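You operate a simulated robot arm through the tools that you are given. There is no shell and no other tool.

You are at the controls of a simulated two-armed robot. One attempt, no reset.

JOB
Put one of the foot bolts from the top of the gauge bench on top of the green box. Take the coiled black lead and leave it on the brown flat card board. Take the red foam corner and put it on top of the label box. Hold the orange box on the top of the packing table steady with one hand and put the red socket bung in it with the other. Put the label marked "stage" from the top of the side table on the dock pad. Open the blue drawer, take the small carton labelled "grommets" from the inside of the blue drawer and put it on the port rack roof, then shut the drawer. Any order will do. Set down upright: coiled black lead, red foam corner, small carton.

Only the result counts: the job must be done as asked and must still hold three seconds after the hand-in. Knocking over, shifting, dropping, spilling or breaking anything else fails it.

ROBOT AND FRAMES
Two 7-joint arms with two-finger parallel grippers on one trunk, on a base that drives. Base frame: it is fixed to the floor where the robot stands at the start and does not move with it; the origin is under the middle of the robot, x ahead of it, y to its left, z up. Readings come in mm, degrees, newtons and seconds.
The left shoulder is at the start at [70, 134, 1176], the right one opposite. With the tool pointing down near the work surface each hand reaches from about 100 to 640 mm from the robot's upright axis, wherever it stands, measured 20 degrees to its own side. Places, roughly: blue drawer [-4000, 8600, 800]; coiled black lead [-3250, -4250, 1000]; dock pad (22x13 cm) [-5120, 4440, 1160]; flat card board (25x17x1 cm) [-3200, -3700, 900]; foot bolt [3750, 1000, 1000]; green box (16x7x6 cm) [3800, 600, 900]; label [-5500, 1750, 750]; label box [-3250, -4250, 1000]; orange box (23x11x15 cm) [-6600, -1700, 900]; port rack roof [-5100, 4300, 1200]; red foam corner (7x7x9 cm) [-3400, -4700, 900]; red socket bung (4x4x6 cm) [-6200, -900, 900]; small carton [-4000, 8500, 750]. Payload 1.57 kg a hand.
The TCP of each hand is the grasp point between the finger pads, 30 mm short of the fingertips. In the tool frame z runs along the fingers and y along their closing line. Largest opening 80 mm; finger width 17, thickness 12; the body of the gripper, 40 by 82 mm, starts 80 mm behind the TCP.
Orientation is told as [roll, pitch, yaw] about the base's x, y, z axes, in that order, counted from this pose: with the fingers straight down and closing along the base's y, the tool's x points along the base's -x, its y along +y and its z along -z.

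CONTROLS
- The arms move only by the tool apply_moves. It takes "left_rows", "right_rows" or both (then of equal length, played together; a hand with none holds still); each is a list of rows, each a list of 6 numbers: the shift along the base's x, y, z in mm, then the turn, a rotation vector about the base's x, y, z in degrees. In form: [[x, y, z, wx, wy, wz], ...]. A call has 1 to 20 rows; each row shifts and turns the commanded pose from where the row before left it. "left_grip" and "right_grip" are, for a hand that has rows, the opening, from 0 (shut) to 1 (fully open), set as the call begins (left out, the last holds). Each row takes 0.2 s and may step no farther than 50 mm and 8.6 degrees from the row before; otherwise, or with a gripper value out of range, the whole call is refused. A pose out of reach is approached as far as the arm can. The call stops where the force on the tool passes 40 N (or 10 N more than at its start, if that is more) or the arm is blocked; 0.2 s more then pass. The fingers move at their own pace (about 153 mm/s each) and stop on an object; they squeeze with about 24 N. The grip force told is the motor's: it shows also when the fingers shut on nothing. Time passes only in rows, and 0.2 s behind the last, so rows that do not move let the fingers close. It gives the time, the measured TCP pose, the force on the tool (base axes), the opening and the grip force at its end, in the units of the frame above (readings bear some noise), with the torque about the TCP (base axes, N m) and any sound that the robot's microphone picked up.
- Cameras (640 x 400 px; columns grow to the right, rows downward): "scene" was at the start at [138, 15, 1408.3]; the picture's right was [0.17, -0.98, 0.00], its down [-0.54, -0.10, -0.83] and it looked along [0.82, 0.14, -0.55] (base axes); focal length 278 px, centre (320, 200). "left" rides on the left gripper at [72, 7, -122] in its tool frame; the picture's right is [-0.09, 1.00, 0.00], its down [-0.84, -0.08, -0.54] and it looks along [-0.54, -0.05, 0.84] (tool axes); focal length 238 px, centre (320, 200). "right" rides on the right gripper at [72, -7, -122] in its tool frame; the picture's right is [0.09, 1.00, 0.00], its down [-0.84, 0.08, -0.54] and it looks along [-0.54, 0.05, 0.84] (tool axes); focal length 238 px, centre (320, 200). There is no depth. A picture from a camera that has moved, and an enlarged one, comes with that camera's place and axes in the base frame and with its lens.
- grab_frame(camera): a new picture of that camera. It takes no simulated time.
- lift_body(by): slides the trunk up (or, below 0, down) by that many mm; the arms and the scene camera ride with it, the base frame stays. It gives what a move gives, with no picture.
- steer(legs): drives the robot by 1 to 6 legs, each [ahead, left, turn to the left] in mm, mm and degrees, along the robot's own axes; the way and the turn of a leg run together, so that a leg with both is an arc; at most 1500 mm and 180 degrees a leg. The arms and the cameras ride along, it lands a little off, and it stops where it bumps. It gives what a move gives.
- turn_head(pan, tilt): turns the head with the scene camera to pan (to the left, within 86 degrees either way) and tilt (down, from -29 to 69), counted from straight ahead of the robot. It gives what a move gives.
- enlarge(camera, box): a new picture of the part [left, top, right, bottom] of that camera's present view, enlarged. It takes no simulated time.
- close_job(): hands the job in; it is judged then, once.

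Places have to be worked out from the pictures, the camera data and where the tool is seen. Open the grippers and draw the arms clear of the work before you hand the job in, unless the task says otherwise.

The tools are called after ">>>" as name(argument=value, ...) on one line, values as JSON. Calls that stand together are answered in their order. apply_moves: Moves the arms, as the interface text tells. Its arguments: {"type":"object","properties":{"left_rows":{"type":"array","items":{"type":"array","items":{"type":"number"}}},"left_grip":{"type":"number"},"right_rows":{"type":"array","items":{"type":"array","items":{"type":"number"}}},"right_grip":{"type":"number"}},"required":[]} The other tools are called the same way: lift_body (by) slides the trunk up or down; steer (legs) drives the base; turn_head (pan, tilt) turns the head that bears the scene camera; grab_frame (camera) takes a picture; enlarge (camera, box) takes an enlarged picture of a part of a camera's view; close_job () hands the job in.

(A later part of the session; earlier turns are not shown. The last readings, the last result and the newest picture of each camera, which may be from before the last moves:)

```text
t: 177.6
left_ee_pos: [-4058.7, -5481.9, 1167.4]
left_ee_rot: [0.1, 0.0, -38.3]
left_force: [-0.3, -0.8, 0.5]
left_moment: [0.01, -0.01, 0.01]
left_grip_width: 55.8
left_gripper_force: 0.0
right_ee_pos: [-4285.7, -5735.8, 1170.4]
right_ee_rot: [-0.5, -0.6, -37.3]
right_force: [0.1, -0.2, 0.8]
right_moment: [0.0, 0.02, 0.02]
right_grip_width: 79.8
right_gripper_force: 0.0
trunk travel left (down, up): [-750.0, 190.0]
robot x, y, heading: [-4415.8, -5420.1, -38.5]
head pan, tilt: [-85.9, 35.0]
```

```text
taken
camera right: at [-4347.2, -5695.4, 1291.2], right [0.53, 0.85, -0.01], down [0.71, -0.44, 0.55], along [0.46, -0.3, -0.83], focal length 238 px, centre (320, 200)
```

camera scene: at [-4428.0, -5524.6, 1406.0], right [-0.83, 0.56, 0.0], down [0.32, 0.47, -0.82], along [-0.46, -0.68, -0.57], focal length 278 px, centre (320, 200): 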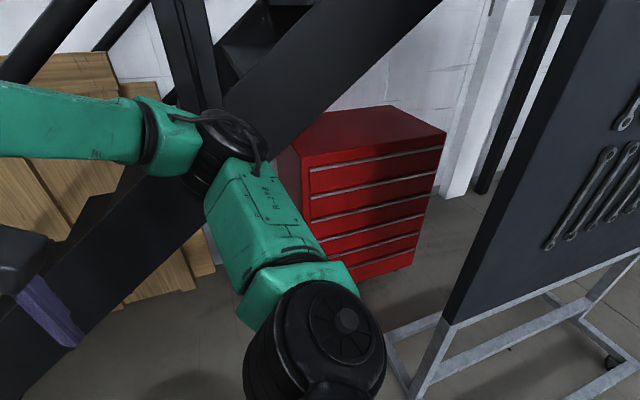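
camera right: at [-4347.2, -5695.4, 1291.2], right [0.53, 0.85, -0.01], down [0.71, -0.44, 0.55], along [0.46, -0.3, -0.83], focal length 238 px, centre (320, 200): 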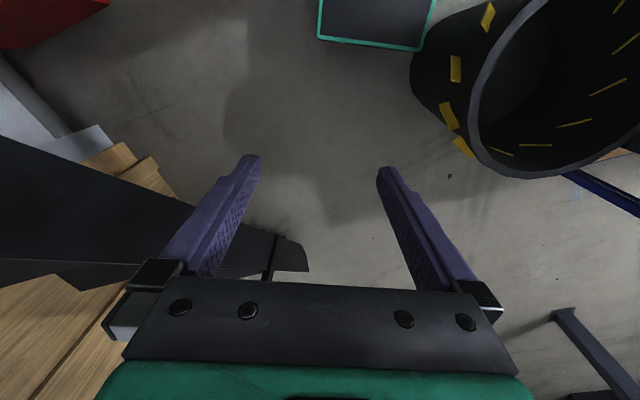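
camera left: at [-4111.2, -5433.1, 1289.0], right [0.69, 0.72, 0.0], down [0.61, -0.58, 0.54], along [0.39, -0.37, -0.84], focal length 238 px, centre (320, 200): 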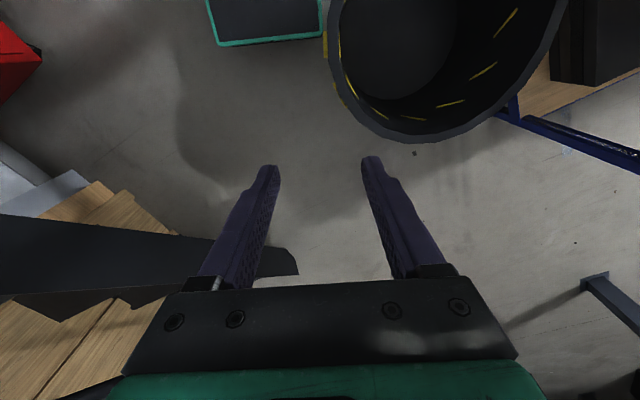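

The base corner met the bin (centre ≈(−3950,−5250)). I move straight south about 260 mm away from it, then finish the turn to −13.3°.

>>> steer(legs=[[163, -205, 0], [0, 0, 25]])

>>> turn_head(pan=0, tilt=35)

>>> grab_frame(camera="scene")

>>> turn_head(pan=-60, tilt=30)

>>> grab_frame(camera="scene")

>>> grab_frame(camera="left")

```text
t: 180.8
left_ee_pos: [-4068.0, -5587.1, 1167.5]
left_ee_rot: [0.0, -0.1, -13.7]
left_force: [1.1, 0.3, 0.7]
left_moment: [0.0, 0.0, 0.0]
left_grip_width: 55.9
left_gripper_force: 0.0
right_ee_pos: [-4169.9, -5912.0, 1170.0]
right_ee_rot: [-0.4, -0.7, -12.8]
right_force: [0.1, 0.8, -0.4]
right_moment: [0.0, 0.01, 0.03]
right_grip_width: 80.0
right_gripper_force: 0.0
trunk travel left (down, up): [-750.0, 190.0]
robot x, y, heading: [-4419.5, -5679.3, -13.7]
head pan, tilt: [-85.9, 35.0]
```

```text
t: 182.4
left_ee_pos: [-4068.5, -5587.3, 1168.5]
left_ee_rot: [0.0, 0.0, -13.8]
left_force: [-0.9, -0.7, 0.1]
left_moment: [-0.01, -0.01, 0.0]
left_grip_width: 55.8
left_gripper_force: 0.0
right_ee_pos: [-4168.2, -5912.4, 1169.2]
right_ee_rot: [-0.4, -0.7, -12.8]
right_force: [0.7, -0.2, 1.0]
right_moment: [0.0, 0.03, 0.01]
right_grip_width: 80.1
right_gripper_force: 0.0
trunk travel left (down, up): [-750.0, 190.0]
robot x, y, heading: [-4419.2, -5681.3, -13.6]
head pan, tilt: [0.0, 35.0]
```

```text
taken
camera scene: at [-4286.3, -5714.3, 1406.0], right [-0.24, -0.97, 0.0], down [-0.56, 0.14, -0.82], along [0.8, -0.19, -0.57], focal length 278 px, centre (320, 200)
```

scene: 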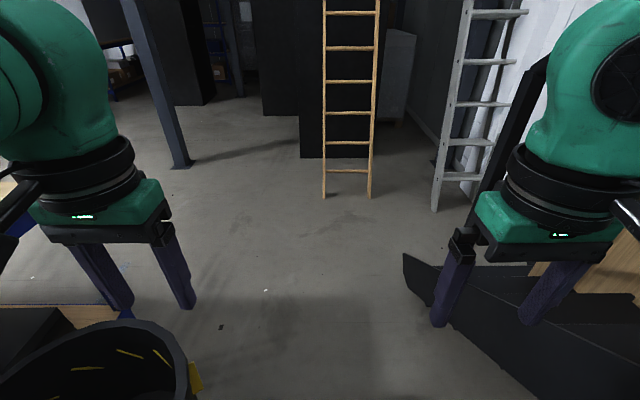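

```text
t: 183.7
left_ee_pos: [-4066.9, -5587.5, 1167.2]
left_ee_rot: [0.0, 0.0, -13.6]
left_force: [-1.3, 0.6, -0.5]
left_moment: [0.01, -0.01, 0.01]
left_grip_width: 55.6
left_gripper_force: 0.1
right_ee_pos: [-4168.2, -5913.4, 1170.1]
right_ee_rot: [-0.3, -0.7, -12.7]
right_force: [-0.5, -0.1, 0.8]
right_moment: [0.03, 0.01, -0.01]
right_grip_width: 79.8
right_gripper_force: 0.1
trunk travel left (down, up): [-750.0, 190.0]
robot x, y, heading: [-4422.8, -5681.8, -13.7]
head pan, tilt: [-60.0, 30.0]
```

```text
taken
camera scene: at [-4346.4, -5780.1, 1413.8], right [-0.96, -0.28, 0.0], down [-0.14, 0.48, -0.87], along [0.24, -0.83, -0.5], focal length 278 px, centre (320, 200)
```

scene: 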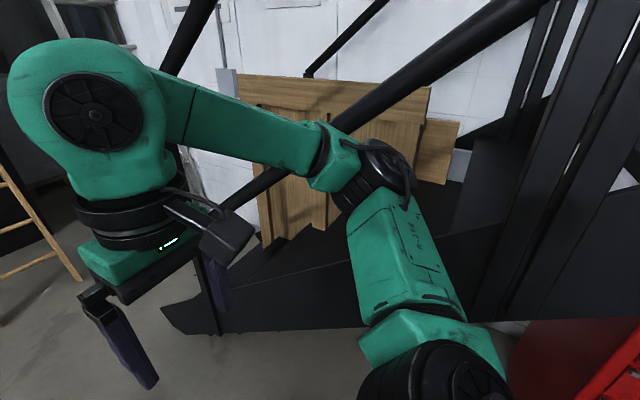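

```text
taken
camera left: at [-4137.2, -5564.8, 1289.0], right [0.33, 0.95, 0.0], down [0.79, -0.27, 0.54], along [0.51, -0.18, -0.84], focal length 238 px, centre (320, 200)
```

left: 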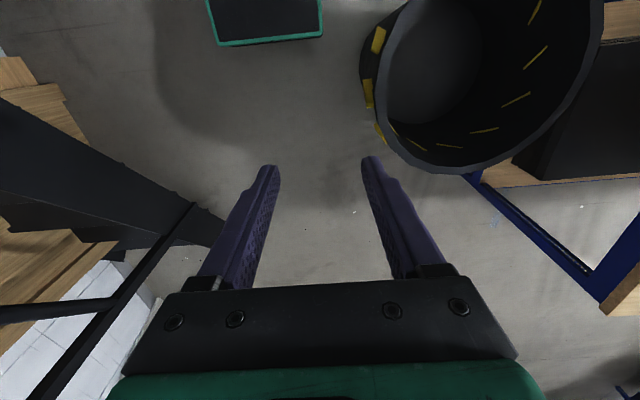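

Clearances: bin ≈170 mm to the base's left, right elbow ≈35–50 mm from the stair rail. I shift 75 mm left first, then drive ahead 1500 mm.

>>> steer(legs=[[0, 75, 0.3], [700, 0, 0], [800, 0, 0]])

>>> turn_head(pan=70, tilt=15)

>>> grab_frame(camera="scene")

```text
t: 192.0
left_ee_pos: [-2593.7, -5856.4, 1167.6]
left_ee_rot: [0.0, -0.1, -13.2]
left_force: [-1.0, -0.3, 0.1]
left_moment: [0.01, -0.03, 0.01]
left_grip_width: 55.9
left_gripper_force: 0.0
right_ee_pos: [-2692.4, -6183.1, 1169.7]
right_ee_rot: [-0.4, -0.6, -12.4]
right_force: [-1.0, -0.8, 0.4]
right_moment: [0.01, 0.01, 0.02]
right_grip_width: 79.8
right_gripper_force: 0.1
trunk travel left (down, up): [-750.0, 190.0]
robot x, y, heading: [-2948.3, -5954.3, -13.2]
head pan, tilt: [-60.0, 30.0]
```

```text
t: 194.1
left_ee_pos: [-2592.5, -5856.7, 1168.3]
left_ee_rot: [0.0, -0.1, -13.3]
left_force: [-0.7, 0.4, 0.1]
left_moment: [-0.03, -0.01, -0.02]
left_grip_width: 55.9
left_gripper_force: 0.1
right_ee_pos: [-2691.1, -6183.2, 1169.0]
right_ee_rot: [-0.4, -0.8, -12.3]
right_force: [-0.1, 0.0, -0.2]
right_moment: [0.0, -0.02, 0.0]
right_grip_width: 79.9
right_gripper_force: 0.0
trunk travel left (down, up): [-750.0, 190.0]
robot x, y, heading: [-2944.4, -5956.0, -13.3]
head pan, tilt: [70.0, 15.0]
```

```text
taken
camera scene: at [-2844.1, -5887.5, 1438.0], right [0.84, -0.55, 0.0], down [-0.14, -0.22, -0.97], along [0.53, 0.81, -0.26], focal length 278 px, centre (320, 200)
```

scene: 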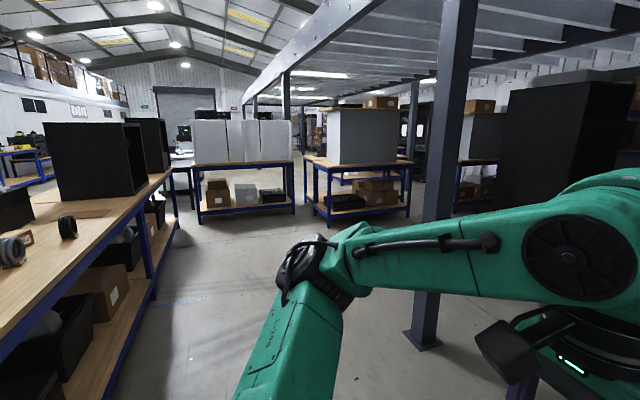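

I've passed into the aisle east of that bench; items on its east side are visible. I turn to face along the bench, drive up to its middle and turn to face it (heading ≈166.5°).

>>> steer(legs=[[0, 0, 90], [800, -100, 0], [860, 0, 0], [0, 0, 90]])

>>> turn_head(pan=0, tilt=25)

>>> grab_frame(camera="scene")

```text
t: 210.2
left_ee_pos: [-2829.7, -4472.2, 1167.5]
left_ee_rot: [-0.1, -0.1, 168.0]
left_force: [0.0, -0.7, 0.5]
left_moment: [-0.01, -0.01, -0.03]
left_grip_width: 55.7
left_gripper_force: 0.1
right_ee_pos: [-2739.3, -4143.7, 1169.0]
right_ee_rot: [-0.4, -0.6, 168.9]
right_force: [-0.4, 0.0, -1.1]
right_moment: [0.01, 0.0, 0.0]
right_grip_width: 80.3
right_gripper_force: 0.1
trunk travel left (down, up): [-750.0, 190.0]
robot x, y, heading: [-2479.2, -4369.7, 168.1]
head pan, tilt: [70.0, 15.0]
```

```text
t: 211.7
left_ee_pos: [-2830.0, -4472.2, 1167.0]
left_ee_rot: [0.0, 0.0, 167.8]
left_force: [0.0, -0.5, 0.1]
left_moment: [0.01, -0.01, 0.0]
left_grip_width: 56.4
left_gripper_force: 0.1
right_ee_pos: [-2739.7, -4143.5, 1169.5]
right_ee_rot: [-0.4, -0.8, 169.0]
right_force: [0.0, -0.3, -0.9]
right_moment: [0.0, 0.0, 0.0]
right_grip_width: 80.1
right_gripper_force: 0.0
trunk travel left (down, up): [-750.0, 190.0]
robot x, y, heading: [-2485.3, -4365.6, 167.7]
head pan, tilt: [0.0, 25.0]
```

```text
taken
camera scene: at [-2619.6, -4338.5, 1421.8], right [0.21, 0.98, 0.0], down [0.41, -0.09, -0.91], along [-0.89, 0.19, -0.42], focal length 278 px, centre (320, 200)
```

scene: 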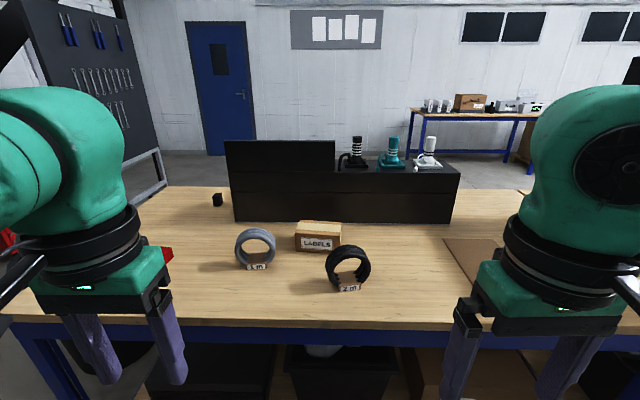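

There they are: label box, black coiled lead ("2 m"), card board at right, red foam behind the left hand. I enlarge.

>>> enlarge(camera="scene", box=[220, 200, 400, 310])

>>> grab_frame(camera="left")

>>> grab_frame(camera="right")

```text
3.56 times, centred on (310, 255) of scene
camera zoom: at [-2619.6, -4338.5, 1421.8], right [0.21, 0.98, 0.0], down [0.41, -0.09, -0.91], along [-0.89, 0.19, -0.42], focal length 987 px, centre (356, 4)
```

zoom: 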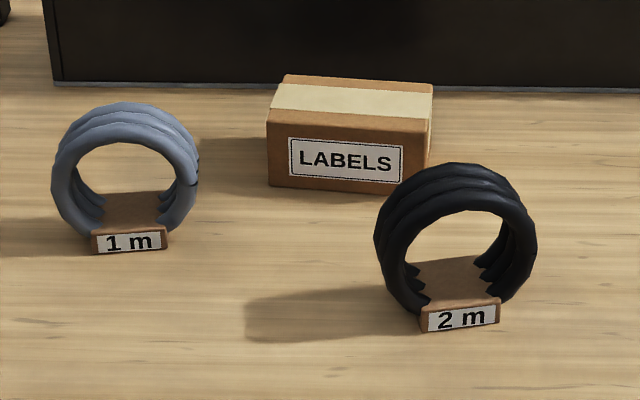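

```text
taken
camera left: at [-2761.4, -4494.9, 1289.1], right [-0.3, -0.95, 0.0], down [-0.8, 0.25, 0.54], along [-0.52, 0.16, -0.84], focal length 238 px, centre (320, 200)
```

left: 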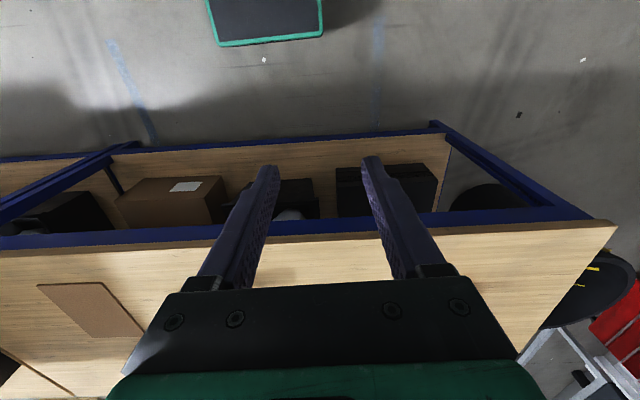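

```text
taken
camera right: at [-2666.1, -4152.3, 1291.2], right [-0.1, -0.99, -0.01], down [-0.83, 0.08, 0.55], along [-0.55, 0.06, -0.83], focal length 238 px, centre (320, 200)
```

right: 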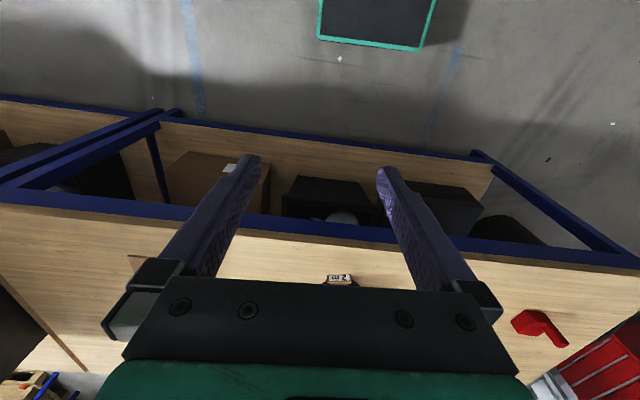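

Lead ≈(−3165,−4144), label box ≈(−3385,−4185), board ≈(−3140,−3749), foam ≈(−3333,−4642), bench top ≈908. I square up, strafe right and come closer so the left hand can take the lead.

>>> steer(legs=[[0, -200, -1.5], [250, 0, 0]])

>>> turn_head(pan=15, tilt=42)

>>> grab_frame(camera="scene")

>>> grab_frame(camera="left")

```text
t: 214.6
left_ee_pos: [-3030.3, -4212.8, 1167.9]
left_ee_rot: [0.0, -0.3, 166.3]
left_force: [0.8, -0.2, 1.1]
left_moment: [0.01, 0.0, -0.01]
left_grip_width: 56.0
left_gripper_force: 0.0
right_ee_pos: [-2928.4, -3888.5, 1169.9]
right_ee_rot: [-0.3, -0.8, 167.2]
right_force: [0.5, 1.2, 0.4]
right_moment: [0.03, 0.04, 0.0]
right_grip_width: 80.0
right_gripper_force: 0.1
trunk travel left (down, up): [-750.0, 190.0]
robot x, y, heading: [-2680.0, -4117.7, 166.4]
head pan, tilt: [0.0, 25.0]
```

```text
t: 215.4
left_ee_pos: [-3031.4, -4214.0, 1168.1]
left_ee_rot: [0.0, -0.1, 166.2]
left_force: [0.0, -0.5, -0.7]
left_moment: [0.03, 0.0, 0.02]
left_grip_width: 55.8
left_gripper_force: 0.0
right_ee_pos: [-2931.4, -3887.6, 1169.4]
right_ee_rot: [-0.4, -0.7, 167.1]
right_force: [-0.1, 1.0, 0.8]
right_moment: [0.01, 0.04, 0.0]
right_grip_width: 79.8
right_gripper_force: 0.0
trunk travel left (down, up): [-750.0, 190.0]
robot x, y, heading: [-2679.5, -4120.3, 166.0]
head pan, tilt: [15.0, 42.0]
```

```text
taken
camera scene: at [-2811.4, -4109.3, 1395.5], right [-0.02, 1.0, 0.0], down [0.67, 0.01, -0.74], along [-0.74, -0.02, -0.67], focal length 278 px, centre (320, 200)
```

scene: 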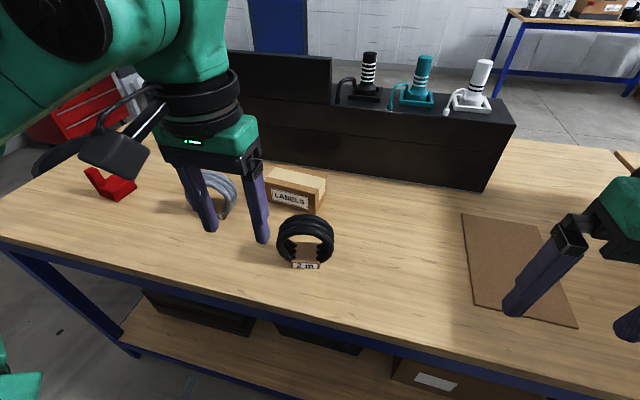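

```text
taken
camera left: at [-2963.3, -4238.0, 1289.0], right [-0.33, -0.95, 0.0], down [-0.79, 0.27, 0.54], along [-0.51, 0.18, -0.84], focal length 238 px, centre (320, 200)
```

left: 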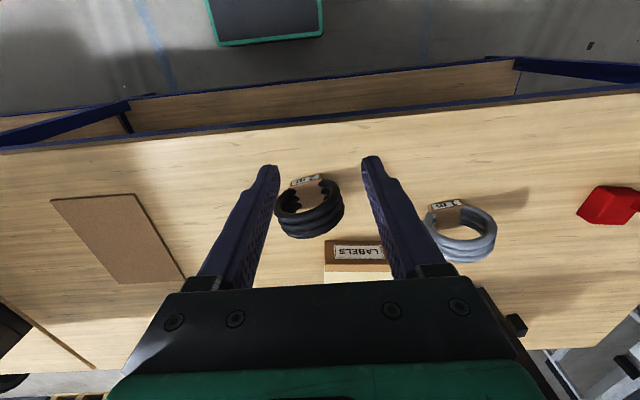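

I enlarge the left-hand view of the lead to measure position and orientation.

>>> enlarge(camera="left", box=[250, 150, 380, 250])

>>> enlarge(camera="scene", box=[240, 190, 370, 290])

```text
4.00 times, centred on (315, 200) of left
camera zoom: at [-2963.3, -4238.0, 1289.0], right [-0.33, -0.95, 0.0], down [-0.79, 0.27, 0.54], along [-0.51, 0.18, -0.84], focal length 953 px, centre (340, 200)
```

zoom: 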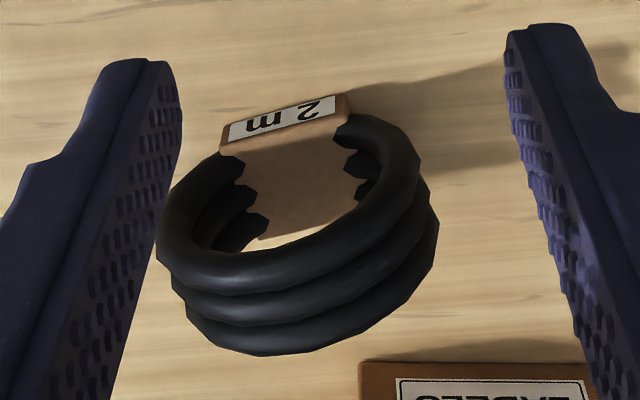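

```text
4.00 times, centred on (305, 240) of scene
camera zoom: at [-2811.4, -4109.3, 1395.5], right [-0.02, 1.0, 0.0], down [0.67, 0.01, -0.74], along [-0.74, -0.02, -0.67], focal length 1110 px, centre (380, 40)
```

zoom: 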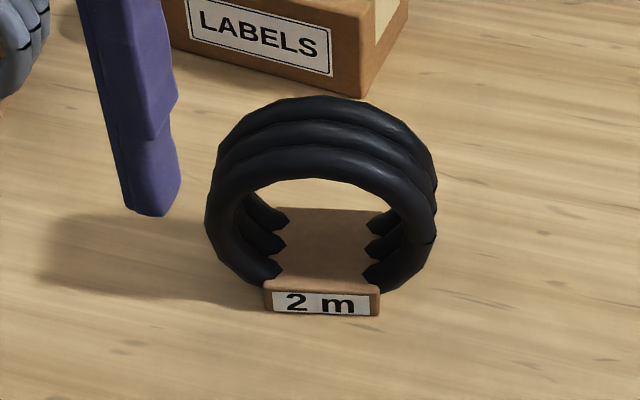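

Lead: ring axis along base x, centre (−3170,−4149), top z≈1018, thickness ≈50. I bring the left hand above it, turned so the fingers close along x.

>>> apply_moves(left_rows=[[-14, 6.5, 0, 0, 0, -7.62], [-14, 6.5, 0, 0, 0, -7.62], [-14, 6.5, 0, 0, 0, -7.62], [-14, 6.5, 0, 0, 0, -7.62], [-14, 6.5, 0, 0, 0, -7.62], [-14, 6.5, 0, 0, 0, -7.62], [-14, 6.5, 0, 0, 0, -7.62], [-14, 6.5, 0, 0, 0, -7.62], [-14, 6.5, -20, 0, 0, -7.62], [-13, 6.5, -30, 0, 0, -7.62]], left_grip=1.0)

>>> grab_frame(camera="left")

>>> grab_frame(camera="scene")

```text
t: 217.6
left_ee_pos: [-3170.9, -4147.0, 1116.3]
left_ee_rot: [0.0, -0.2, 90.0]
left_force: [-0.1, -0.3, -0.5]
left_moment: [-0.01, 0.0, 0.03]
left_grip_width: 79.6
left_gripper_force: 0.0
right_ee_pos: [-2931.6, -3888.0, 1169.1]
right_ee_rot: [-0.4, -0.7, 167.3]
right_force: [0.3, 0.5, 0.0]
right_moment: [0.02, 0.01, 0.03]
right_grip_width: 80.0
right_gripper_force: 0.1
trunk travel left (down, up): [-750.0, 190.0]
robot x, y, heading: [-2678.2, -4118.4, 166.1]
head pan, tilt: [15.0, 42.0]
```

```text
taken
camera left: at [-3178.4, -4221.4, 1236.9], right [-1.0, 0.09, 0.0], down [0.08, 0.84, 0.54], along [0.05, 0.54, -0.84], focal length 238 px, centre (320, 200)
```

left: 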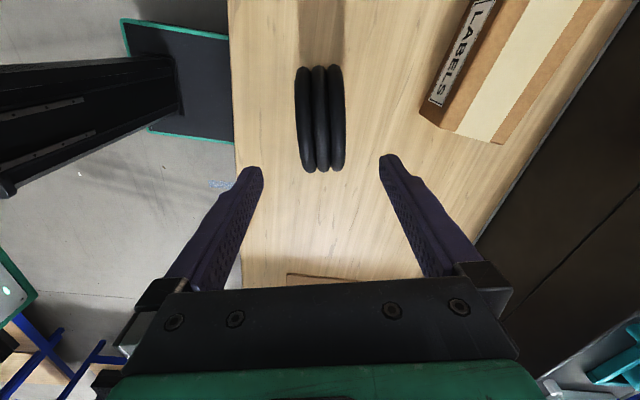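

```text
taken
camera scene: at [-2812.2, -4109.4, 1395.4], right [-0.02, 1.0, 0.0], down [0.67, 0.01, -0.74], along [-0.74, -0.02, -0.67], focal length 278 px, centre (320, 200)
```

scene: 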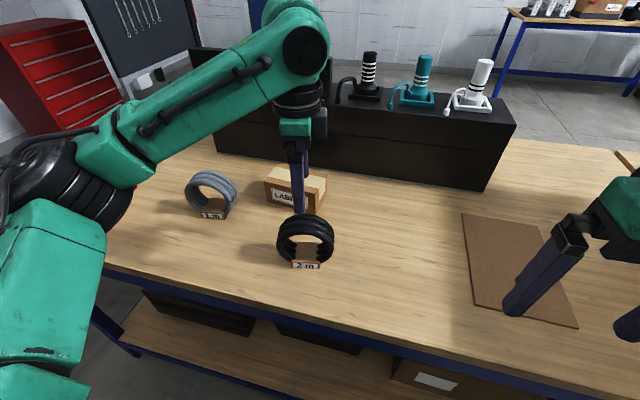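

Alignment good in x. I descend straight to z≈1004 and close.

>>> apply_moves(left_rows=[[0, 0, -30, 0, 0, 0], [0, -1, -30, 0, 0, 0], [0, 0, -30, 0, 0, 0], [0, 0, -21, 0, 0, 0], [0, 0, 0, 0, 0, 0]])

>>> grab_frame(camera="left")

>>> enlarge(camera="scene", box=[240, 170, 370, 280])

```text
t: 218.8
left_ee_pos: [-3170.0, -4148.8, 1007.0]
left_ee_rot: [0.0, -0.2, 90.1]
left_force: [0.0, 0.6, -0.7]
left_moment: [-0.01, 0.0, -0.04]
left_grip_width: 80.0
left_gripper_force: 0.2
right_ee_pos: [-2930.4, -3887.6, 1170.9]
right_ee_rot: [-0.4, -0.8, 167.2]
right_force: [-0.2, -0.7, -0.1]
right_moment: [-0.01, 0.03, 0.0]
right_grip_width: 80.0
right_gripper_force: 0.0
trunk travel left (down, up): [-750.0, 190.0]
robot x, y, heading: [-2677.1, -4120.4, 166.1]
head pan, tilt: [15.0, 42.0]
```

```text
taken
camera left: at [-3177.0, -4222.3, 1128.0], right [-1.0, 0.09, 0.0], down [0.08, 0.84, 0.54], along [0.05, 0.54, -0.84], focal length 238 px, centre (320, 200)
```

left: 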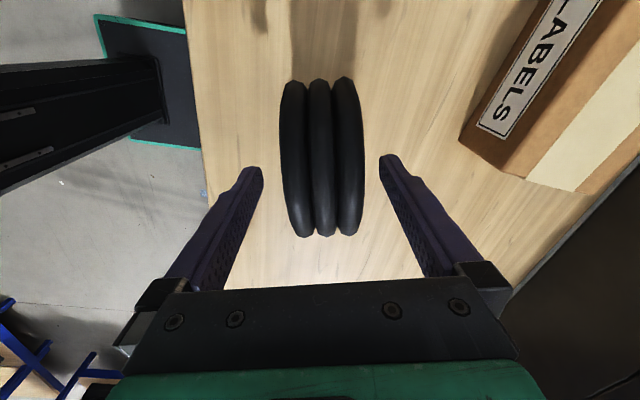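

```text
3.64 times, centred on (305, 225) of scene
camera zoom: at [-2810.7, -4109.4, 1395.5], right [-0.02, 1.0, 0.0], down [0.67, 0.01, -0.74], along [-0.74, -0.02, -0.67], focal length 1010 px, centre (374, 109)
```

zoom: 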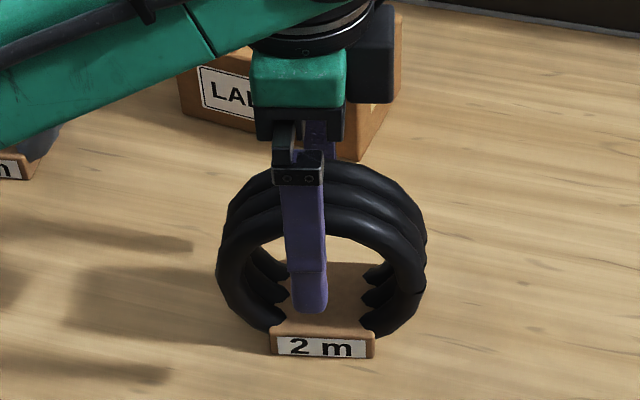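

Slight shift of 3 mm in y, then close on the ring.

>>> apply_moves(left_rows=[[0, 3, -2, 0, 0, 0], [0, 0, 0, 0, 0, 0]])

>>> apply_moves(left_rows=[[0, 0, 0, 0, 0, 0], [0, 0, 0, 0, 0, 0], [0, 0, 0, 0, 0, 0], [0, 0, 0, 0, 0, 0]], left_grip=0.0)

>>> grab_frame(camera="left")

```text
t: 219.4
left_ee_pos: [-3169.8, -4146.1, 1004.6]
left_ee_rot: [0.1, -0.1, 90.1]
left_force: [0.1, -0.1, 0.3]
left_moment: [-0.04, 0.04, 0.02]
left_grip_width: 80.0
left_gripper_force: 0.0
right_ee_pos: [-2931.2, -3887.5, 1169.1]
right_ee_rot: [-0.3, -0.7, 167.2]
right_force: [-0.4, 0.9, 0.0]
right_moment: [0.0, -0.02, 0.04]
right_grip_width: 79.9
right_gripper_force: 0.0
trunk travel left (down, up): [-750.0, 190.0]
robot x, y, heading: [-2677.6, -4121.3, 166.4]
head pan, tilt: [15.0, 42.0]
```

```text
t: 220.4
left_ee_pos: [-3170.2, -4146.5, 1005.7]
left_ee_rot: [0.0, -0.2, 90.2]
left_force: [-1.1, -0.8, 0.8]
left_moment: [-0.02, -0.02, -0.01]
left_grip_width: 49.8
left_gripper_force: 23.4
right_ee_pos: [-2930.8, -3887.4, 1169.1]
right_ee_rot: [-0.4, -0.7, 167.3]
right_force: [0.1, 0.7, -0.5]
right_moment: [0.04, -0.02, -0.01]
right_grip_width: 80.0
right_gripper_force: 0.1
trunk travel left (down, up): [-750.0, 190.0]
robot x, y, heading: [-2678.4, -4118.4, 166.3]
head pan, tilt: [15.0, 42.0]
```

```text
taken
camera left: at [-3176.8, -4219.6, 1126.3], right [-1.0, 0.09, 0.0], down [0.08, 0.84, 0.54], along [0.05, 0.54, -0.84], focal length 238 px, centre (320, 200)
```

left: 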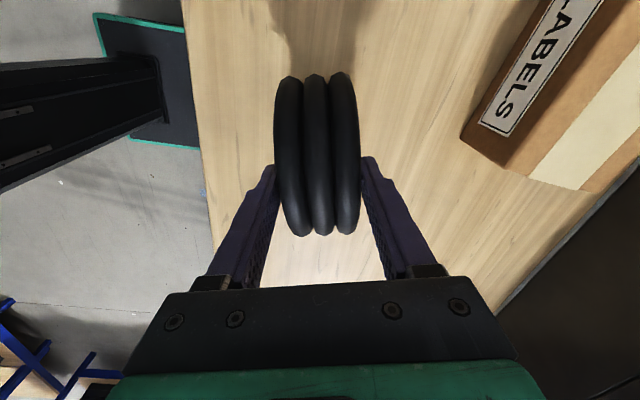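

Gripped at 49.8 mm. I lift it and look.

>>> apply_moves(left_rows=[[0, 0, 10, 0, 0, 0], [0, 0, 30, 0, 0, 0], [0, 0, 40, 0, 0, 0], [0, 0, 30, 0, 0, 0]])

>>> grab_frame(camera="scene")

```text
t: 221.4
left_ee_pos: [-3170.3, -4147.3, 1115.1]
left_ee_rot: [0.0, 0.0, 90.1]
left_force: [0.4, -0.9, -3.2]
left_moment: [-0.02, -0.01, -0.01]
left_grip_width: 50.0
left_gripper_force: 24.7
right_ee_pos: [-2931.0, -3888.2, 1169.3]
right_ee_rot: [-0.5, -0.7, 167.3]
right_force: [0.4, -1.0, 0.7]
right_moment: [-0.01, 0.04, 0.0]
right_grip_width: 79.9
right_gripper_force: 0.0
trunk travel left (down, up): [-750.0, 190.0]
robot x, y, heading: [-2675.9, -4120.2, 166.3]
head pan, tilt: [15.0, 42.0]
```

```text
taken
camera scene: at [-2810.6, -4109.2, 1395.4], right [-0.02, 1.0, 0.0], down [0.67, 0.01, -0.74], along [-0.74, -0.02, -0.67], focal length 278 px, centre (320, 200)
```

scene: 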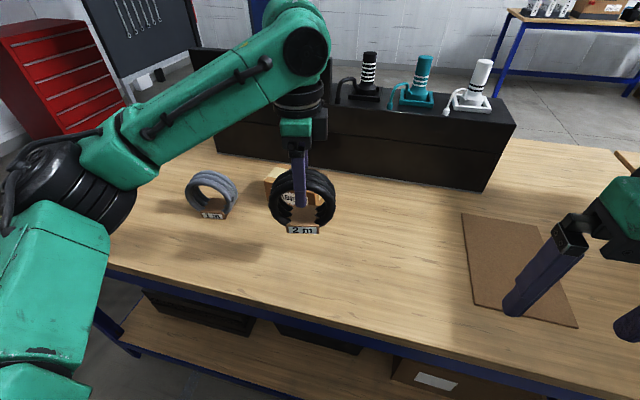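

The board centre is at (−3161,−3729). I strafe right 400 mm and 40 mm ahead carrying the lead.

>>> steer(legs=[[0, -400, 0], [40, 0, 0]])

>>> turn_head(pan=10, tilt=45)

>>> grab_frame(camera="scene")

>>> grab_frame(camera="left")

```text
t: 224.4
left_ee_pos: [-3108.2, -3746.1, 1117.2]
left_ee_rot: [0.2, -0.2, 89.7]
left_force: [1.2, -0.5, -2.0]
left_moment: [0.0, 0.03, 0.01]
left_grip_width: 49.8
left_gripper_force: 23.5
right_ee_pos: [-2865.8, -3488.6, 1171.0]
right_ee_rot: [-0.5, -1.0, 166.9]
right_force: [0.1, -0.5, 0.9]
right_moment: [0.03, 0.05, 0.0]
right_grip_width: 80.0
right_gripper_force: 0.0
trunk travel left (down, up): [-750.0, 190.0]
robot x, y, heading: [-2619.2, -3720.0, 165.9]
head pan, tilt: [15.0, 42.0]
```

```text
t: 225.1
left_ee_pos: [-3112.7, -3746.7, 1115.8]
left_ee_rot: [0.0, -0.1, 89.7]
left_force: [-0.4, 0.6, -3.7]
left_moment: [-0.02, -0.01, 0.0]
left_grip_width: 49.9
left_gripper_force: 24.1
right_ee_pos: [-2870.8, -3487.1, 1168.9]
right_ee_rot: [-0.4, -0.7, 166.9]
right_force: [-0.1, -0.3, 0.2]
right_moment: [0.01, 0.01, -0.01]
right_grip_width: 80.0
right_gripper_force: 0.2
trunk travel left (down, up): [-750.0, 190.0]
robot x, y, heading: [-2623.1, -3723.4, 165.9]
head pan, tilt: [10.0, 45.0]
```

```text
taken
camera scene: at [-2750.2, -3703.2, 1391.2], right [0.07, 1.0, 0.0], down [0.71, -0.05, -0.71], along [-0.71, 0.05, -0.71], focal length 278 px, centre (320, 200)
```

scene: 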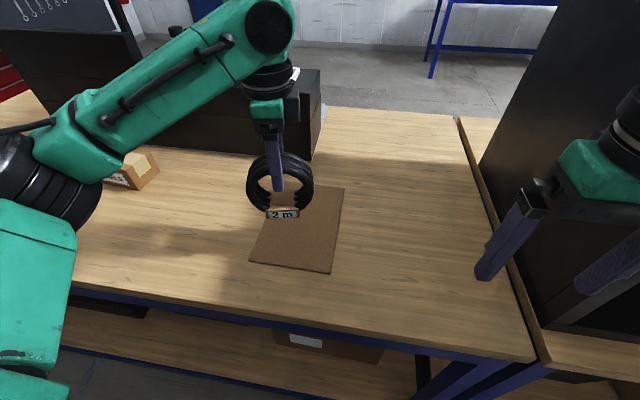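

```text
taken
camera left: at [-3119.6, -3819.1, 1236.8], right [-1.0, 0.1, 0.0], down [0.08, 0.83, 0.54], along [0.05, 0.54, -0.84], focal length 238 px, centre (320, 200)
```

left: 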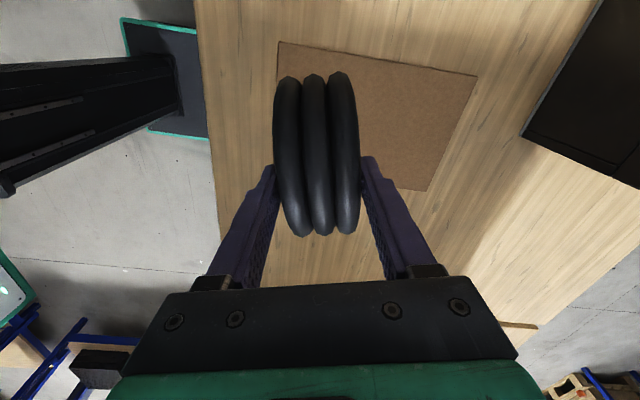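

Now above the board's near-left part; I shift (−50,+26) to its centre and descend to just above contact.

>>> apply_moves(left_rows=[[-25, 13, 0, 0, 0, 0], [-25, 13, 0, 0, 0, 0], [0, 0, -30, 0, 0, 0], [0, 0, -30, 0, 0, 0], [0, 0, -25, 0, 0, 0], [0, 0, 0, 0, 0, 0]])

>>> enlarge(camera="scene", box=[210, 110, 370, 290])

>>> grab_frame(camera="left")

```text
t: 226.5
left_ee_pos: [-3163.6, -3719.0, 1028.9]
left_ee_rot: [-0.1, -0.1, 89.7]
left_force: [0.7, 0.4, -2.9]
left_moment: [-0.03, 0.01, 0.0]
left_grip_width: 49.8
left_gripper_force: 24.1
right_ee_pos: [-2871.9, -3487.5, 1169.7]
right_ee_rot: [-0.6, -0.7, 166.8]
right_force: [-0.1, 0.3, 0.2]
right_moment: [-0.02, 0.0, 0.03]
right_grip_width: 80.2
right_gripper_force: 0.1
trunk travel left (down, up): [-750.0, 190.0]
robot x, y, heading: [-2618.2, -3720.6, 165.7]
head pan, tilt: [10.0, 45.0]
```

```text
2.22 times, centred on (290, 200) of scene
camera zoom: at [-2750.9, -3703.0, 1391.1], right [0.07, 1.0, 0.0], down [0.71, -0.05, -0.71], along [-0.7, 0.05, -0.71], focal length 617 px, centre (387, 200)
```

zoom: 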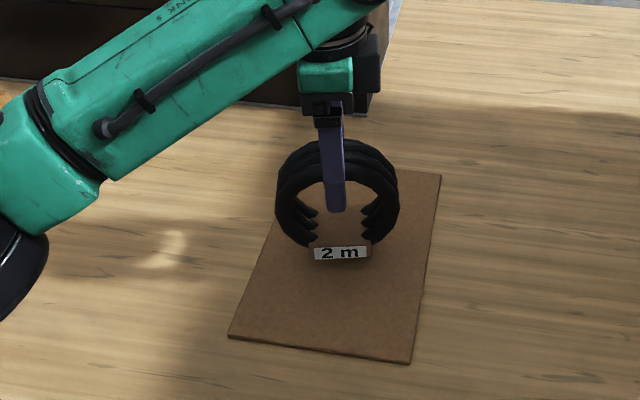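

```text
taken
camera left: at [-3171.0, -3792.9, 1149.9], right [-1.0, 0.1, 0.0], down [0.08, 0.83, 0.54], along [0.05, 0.54, -0.84], focal length 238 px, centre (320, 200)
```

left: 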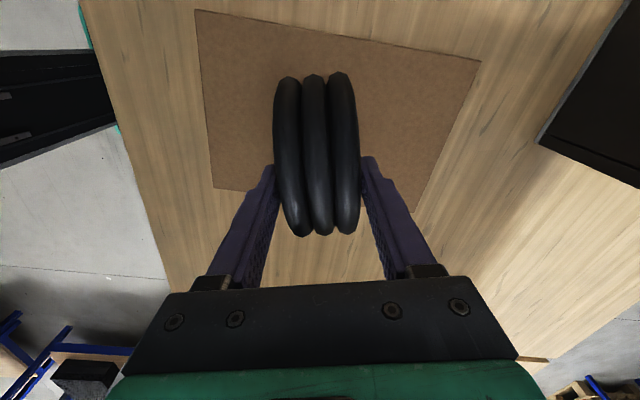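

It hovers over the board. I lower slowly until contact.

>>> apply_moves(left_rows=[[0, 0, -5, 0, 0, 0], [0, 0, -4, 0, 0, 0], [0, 0, 0, 0, 0, 0]])

>>> apply_moves(left_rows=[[0, 0, -2, 0, 0, 0], [0, 0, -1, 0, 0, 0], [0, 0, 0, 0, 0, 0]])

>>> apply_moves(left_rows=[[0, 0, -2, 0, 0, 0], [0, 0, -1, 0, 0, 0], [0, 0, 0, 0, 0, 0]])

```text
t: 227.3
left_ee_pos: [-3163.2, -3719.3, 1021.9]
left_ee_rot: [-0.1, -0.1, 89.7]
left_force: [0.5, 0.1, -2.4]
left_moment: [0.04, 0.01, -0.01]
left_grip_width: 49.9
left_gripper_force: 23.9
right_ee_pos: [-2871.7, -3487.4, 1170.2]
right_ee_rot: [-0.4, -0.7, 166.9]
right_force: [-0.5, -0.9, -0.1]
right_moment: [0.02, 0.0, 0.02]
right_grip_width: 80.1
right_gripper_force: 0.2
trunk travel left (down, up): [-750.0, 190.0]
robot x, y, heading: [-2622.1, -3723.2, 165.9]
head pan, tilt: [10.0, 45.0]
```

```text
t: 228.1
left_ee_pos: [-3163.5, -3720.3, 1018.5]
left_ee_rot: [0.0, -0.2, 89.7]
left_force: [-0.1, -0.2, -2.5]
left_moment: [0.0, 0.04, 0.02]
left_grip_width: 49.8
left_gripper_force: 23.4
right_ee_pos: [-2873.2, -3488.3, 1168.8]
right_ee_rot: [-0.4, -0.7, 166.9]
right_force: [0.8, -0.6, -0.8]
right_moment: [0.01, -0.01, -0.04]
right_grip_width: 80.0
right_gripper_force: 0.1
trunk travel left (down, up): [-750.0, 190.0]
robot x, y, heading: [-2623.5, -3720.1, 165.8]
head pan, tilt: [10.0, 45.0]
```

```text
t: 228.9
left_ee_pos: [-3163.3, -3718.8, 1015.3]
left_ee_rot: [0.1, -0.1, 89.7]
left_force: [0.7, 0.3, -3.5]
left_moment: [-0.01, 0.03, 0.02]
left_grip_width: 49.9
left_gripper_force: 24.4
right_ee_pos: [-2872.2, -3487.9, 1169.1]
right_ee_rot: [-0.3, -0.7, 167.0]
right_force: [-0.4, -0.1, -0.3]
right_moment: [0.04, -0.02, 0.04]
right_grip_width: 80.2
right_gripper_force: 0.1
trunk travel left (down, up): [-750.0, 190.0]
robot x, y, heading: [-2617.6, -3721.4, 166.0]
head pan, tilt: [10.0, 45.0]
```

No contact yet; I go on lowering in small steps.

>>> apply_moves(left_rows=[[0, 0, -1.5, 0, 0, 0], [0, 0, -1, 0, 0, 0], [0, 0, 0, 0, 0, 0]])

>>> apply_moves(left_rows=[[0, 0, -1.5, 0, 0, 0], [0, 0, -1, 0, 0, 0], [0, 0, 0, 0, 0, 0]])

```text
t: 229.7
left_ee_pos: [-3163.0, -3719.7, 1013.1]
left_ee_rot: [0.0, -0.2, 89.7]
left_force: [0.2, -0.1, -3.3]
left_moment: [0.0, -0.02, 0.01]
left_grip_width: 49.8
left_gripper_force: 24.0
right_ee_pos: [-2871.8, -3487.9, 1169.7]
right_ee_rot: [-0.5, -0.7, 167.0]
right_force: [0.0, 0.2, -0.4]
right_moment: [0.02, 0.01, 0.02]
right_grip_width: 79.9
right_gripper_force: 0.0
trunk travel left (down, up): [-750.0, 190.0]
robot x, y, heading: [-2623.1, -3720.1, 165.9]
head pan, tilt: [10.0, 45.0]
```

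```text
t: 230.5
left_ee_pos: [-3163.1, -3719.1, 1010.7]
left_ee_rot: [0.0, -0.2, 89.7]
left_force: [-1.9, 0.1, 1.3]
left_moment: [0.0, 0.02, 0.0]
left_grip_width: 50.0
left_gripper_force: 24.0
right_ee_pos: [-2871.6, -3488.1, 1169.5]
right_ee_rot: [-0.4, -0.7, 166.9]
right_force: [0.8, -0.4, -0.4]
right_moment: [0.03, 0.01, 0.01]
right_grip_width: 80.2
right_gripper_force: 0.0
trunk travel left (down, up): [-750.0, 190.0]
robot x, y, heading: [-2619.5, -3719.8, 165.7]
head pan, tilt: [10.0, 45.0]
```

Contact. I open and look.

>>> apply_moves(left_rows=[[0, 0, -0.5, 0, 0, 0], [0, 0, 0, 0, 0, 0], [0, 0, 0, 0, 0, 0]], left_grip=1.0)

>>> enlarge(camera="scene", box=[210, 110, 370, 290])

>>> grab_frame(camera="left")

```text
t: 231.3
left_ee_pos: [-3163.2, -3719.2, 1008.9]
left_ee_rot: [0.0, -0.1, 89.7]
left_force: [1.2, 1.0, -0.1]
left_moment: [-0.03, 0.06, -0.01]
left_grip_width: 79.9
left_gripper_force: 0.0
right_ee_pos: [-2871.4, -3488.0, 1169.4]
right_ee_rot: [-0.4, -0.7, 166.9]
right_force: [0.5, 0.3, 0.7]
right_moment: [0.03, 0.04, -0.01]
right_grip_width: 80.1
right_gripper_force: 0.1
trunk travel left (down, up): [-750.0, 190.0]
robot x, y, heading: [-2618.9, -3717.9, 165.8]
head pan, tilt: [10.0, 45.0]
```

```text
2.22 times, centred on (290, 200) of scene
camera zoom: at [-2750.6, -3702.7, 1391.2], right [0.07, 1.0, 0.0], down [0.71, -0.05, -0.71], along [-0.71, 0.05, -0.71], focal length 617 px, centre (387, 200)
```

zoom: 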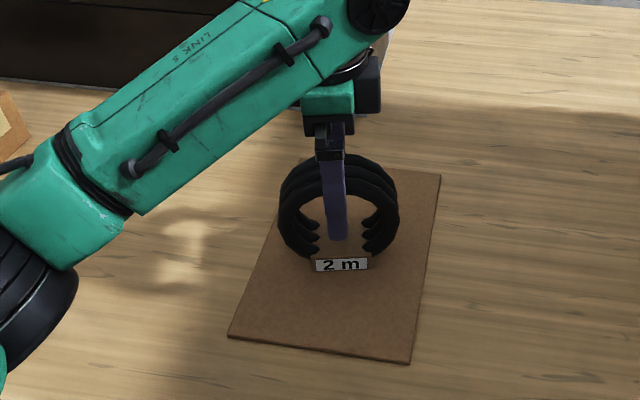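

```text
taken
camera left: at [-3169.9, -3792.6, 1130.9], right [-1.0, 0.1, 0.0], down [0.08, 0.84, 0.54], along [0.05, 0.54, -0.84], focal length 238 px, centre (320, 200)
```

left: 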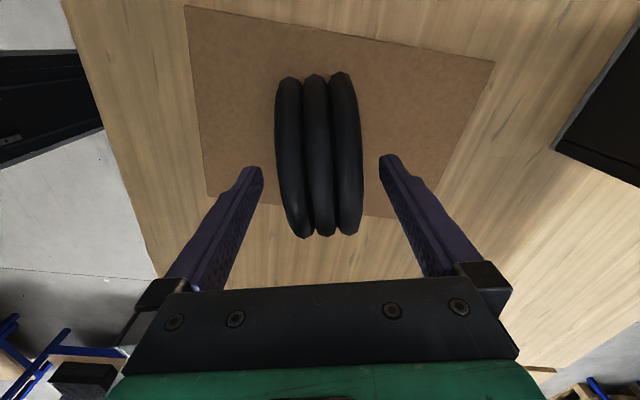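

The lead stands upright on the board. I lift off, draw the left hand back, and check.

>>> apply_moves(left_rows=[[0, 0, 20, 0, 0, 0], [0, 0, 45, 0, 0, 0], [0, 0, 45, 0, 0, 0], [0, 0, 45, 0, 0, 0], [45, -11, 0, 0, 0, 0], [45, -11, 0, 0, 0, 0], [45, -11, 0, 0, 0, 0]])

>>> grab_frame(camera="scene")

```text
t: 232.9
left_ee_pos: [-3024.8, -3753.0, 1164.9]
left_ee_rot: [0.1, -0.2, 89.7]
left_force: [0.9, -0.4, 0.2]
left_moment: [0.06, 0.02, 0.03]
left_grip_width: 79.9
left_gripper_force: 0.1
right_ee_pos: [-2870.6, -3487.8, 1170.9]
right_ee_rot: [-0.4, -0.8, 166.9]
right_force: [0.3, 0.5, 0.4]
right_moment: [-0.01, 0.01, 0.0]
right_grip_width: 79.9
right_gripper_force: 0.1
trunk travel left (down, up): [-750.0, 190.0]
robot x, y, heading: [-2624.4, -3723.0, 166.0]
head pan, tilt: [10.0, 45.0]
```

```text
taken
camera scene: at [-2748.7, -3703.1, 1391.4], right [0.07, 1.0, 0.0], down [0.7, -0.05, -0.71], along [-0.71, 0.05, -0.71], focal length 278 px, centre (320, 200)
```

scene: 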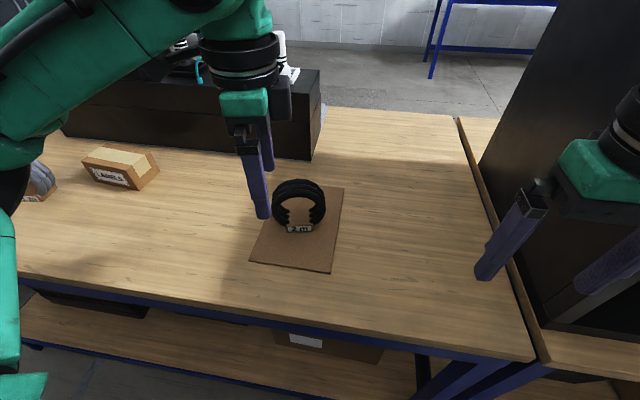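

Lead done. I strafe left ~900 mm to the foam corner.

>>> steer(legs=[[-30, 0, 0.3], [0, 900, 0]])

>>> turn_head(pan=15, tilt=42)

>>> grab_frame(camera="scene")

>>> grab_frame(camera="left")

```text
t: 238.0
left_ee_pos: [-3217.4, -4620.6, 1164.7]
left_ee_rot: [0.0, 0.1, 89.1]
left_force: [0.2, -0.1, -0.6]
left_moment: [0.02, 0.03, 0.02]
left_grip_width: 80.0
left_gripper_force: 0.1
right_ee_pos: [-3058.9, -4355.9, 1169.5]
right_ee_rot: [-0.4, -0.8, 166.2]
right_force: [0.0, 1.0, 0.3]
right_moment: [0.03, -0.03, 0.0]
right_grip_width: 80.1
right_gripper_force: 0.1
trunk travel left (down, up): [-750.0, 190.0]
robot x, y, heading: [-2807.0, -4590.2, 165.5]
head pan, tilt: [10.0, 45.0]
```

```text
t: 238.7
left_ee_pos: [-3218.3, -4620.8, 1165.1]
left_ee_rot: [0.0, -0.1, 89.1]
left_force: [0.1, -0.3, -0.6]
left_moment: [0.0, -0.01, 0.0]
left_grip_width: 79.8
left_gripper_force: 0.0
right_ee_pos: [-3059.4, -4356.8, 1169.5]
right_ee_rot: [-0.4, -0.7, 166.3]
right_force: [-0.5, 0.0, 0.6]
right_moment: [0.0, 0.04, -0.01]
right_grip_width: 80.3
right_gripper_force: 0.0
trunk travel left (down, up): [-750.0, 190.0]
robot x, y, heading: [-2815.0, -4591.8, 165.3]
head pan, tilt: [15.0, 42.0]
```

```text
taken
camera scene: at [-2943.1, -4580.4, 1395.5], right [-0.01, 1.0, 0.0], down [0.67, 0.0, -0.74], along [-0.74, 0.0, -0.67], focal length 278 px, centre (320, 200)
```

scene: 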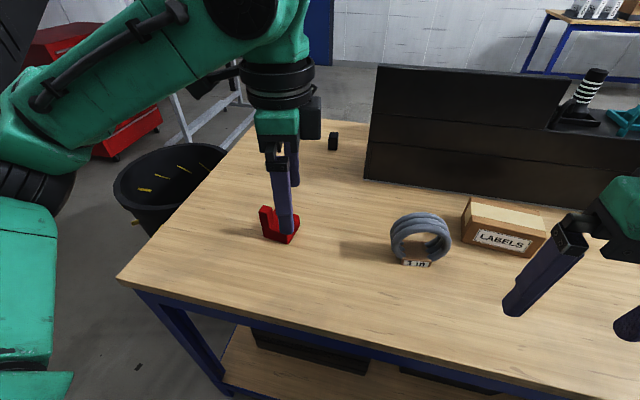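

```text
taken
camera left: at [-3226.1, -4694.4, 1286.2], right [-0.99, 0.11, 0.0], down [0.09, 0.83, 0.54], along [0.06, 0.54, -0.84], focal length 238 px, centre (320, 200)
```

left: 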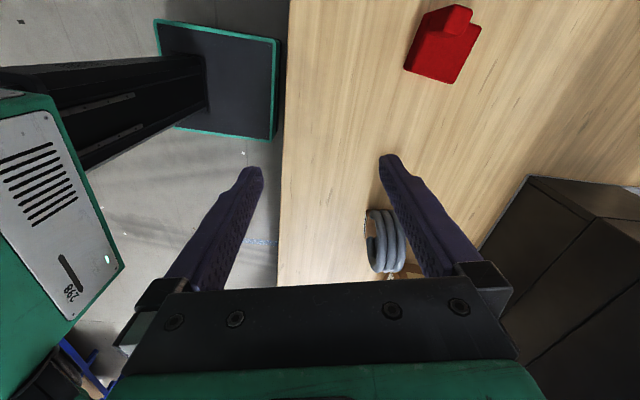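

I enlarge the foam corner in both views.

>>> enlarge(camera="scene", box=[235, 180, 325, 250])

>>> enlarge(camera="left", box=[380, 0, 500, 90])

```text
5.71 times, centred on (280, 215) of scene
camera zoom: at [-2943.1, -4580.4, 1395.5], right [-0.01, 1.0, 0.0], down [0.67, 0.0, -0.74], along [-0.74, 0.0, -0.67], focal length 1586 px, centre (549, 114)
```

zoom: 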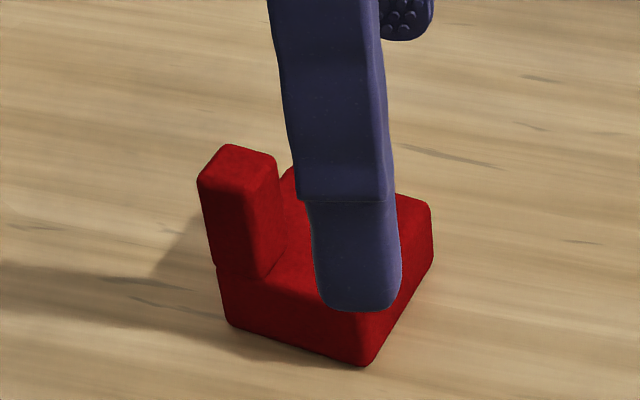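

```text
4.44 times, centred on (440, 45) of left
camera zoom: at [-3226.1, -4694.4, 1286.2], right [-0.99, 0.11, 0.0], down [0.09, 0.83, 0.54], along [0.06, 0.54, -0.84], focal length 1059 px, centre (-213, 889)
```

zoom: 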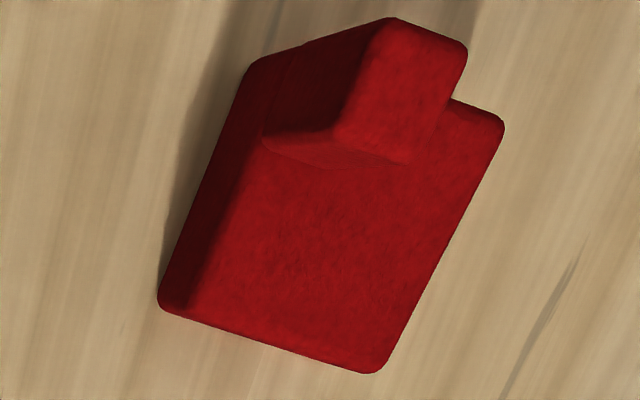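

Foam: a 7 cm base (centre ≈(−3373,−4669)) with an upright post at its front-left corner, turned ≈21°. I'll grip the post from above; I turn the left hand to yaw 159° and move above it.

>>> apply_moves(left_rows=[[-16.3, -7.6, 0, 0, 0, 7.77], [-16.3, -7.6, 0, 0, 0, 7.77], [-16.3, -7.6, 0, 0, 0, 7.77], [-16.3, -7.6, 0, 0, 0, 7.77], [-16.3, -7.6, 0, 0, 0, 7.77], [-16.3, -7.6, 0, 0, 0, 7.77], [-16.3, -7.6, 0, 0, 0, 7.77], [-16.3, -7.6, 0, 0, 0, 7.77], [-16.3, -7.6, -20, 0, 0, 7.77]], left_grip=0.8)

>>> grab_frame(camera="left")

>>> enlarge(camera="scene", box=[220, 150, 340, 250])

```text
t: 240.7
left_ee_pos: [-3368.2, -4691.3, 1144.1]
left_ee_rot: [0.0, -0.1, 159.2]
left_force: [0.4, -0.4, -1.3]
left_moment: [0.0, -0.04, 0.02]
left_grip_width: 63.8
left_gripper_force: 0.1
right_ee_pos: [-3061.2, -4357.8, 1170.6]
right_ee_rot: [-0.4, -0.6, 166.3]
right_force: [-0.2, -0.6, -0.5]
right_moment: [-0.01, -0.02, -0.03]
right_grip_width: 79.9
right_gripper_force: 0.2
trunk travel left (down, up): [-750.0, 190.0]
robot x, y, heading: [-2811.2, -4593.0, 165.3]
head pan, tilt: [15.0, 42.0]
```

```text
taken
camera left: at [-3302.9, -4724.4, 1265.5], right [-0.44, -0.9, 0.0], down [-0.75, 0.37, 0.54], along [-0.49, 0.24, -0.84], focal length 238 px, centre (320, 200)
```

left: 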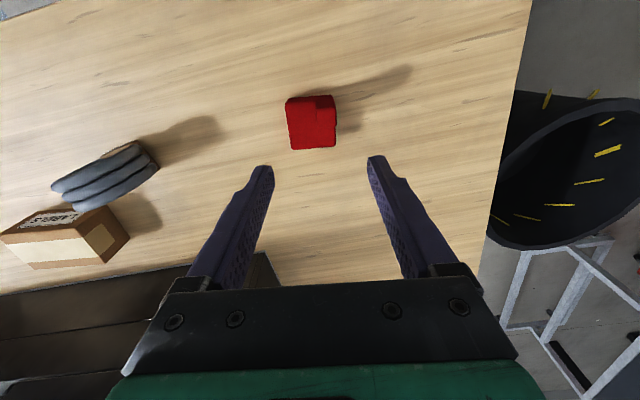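

```text
4.00 times, centred on (280, 200) of scene
camera zoom: at [-2944.7, -4580.9, 1395.3], right [-0.01, 1.0, 0.0], down [0.67, 0.0, -0.74], along [-0.74, 0.0, -0.67], focal length 1110 px, centre (480, 200)
```

zoom: 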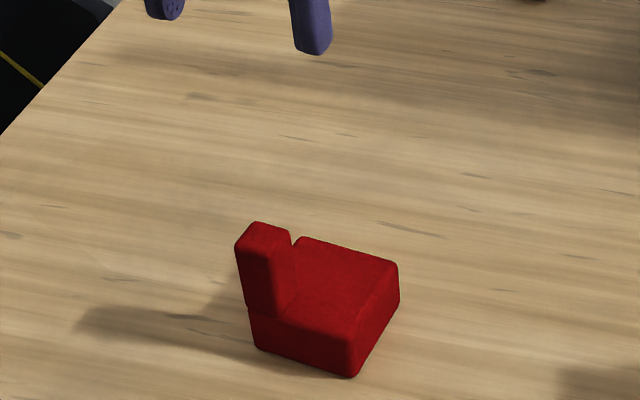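

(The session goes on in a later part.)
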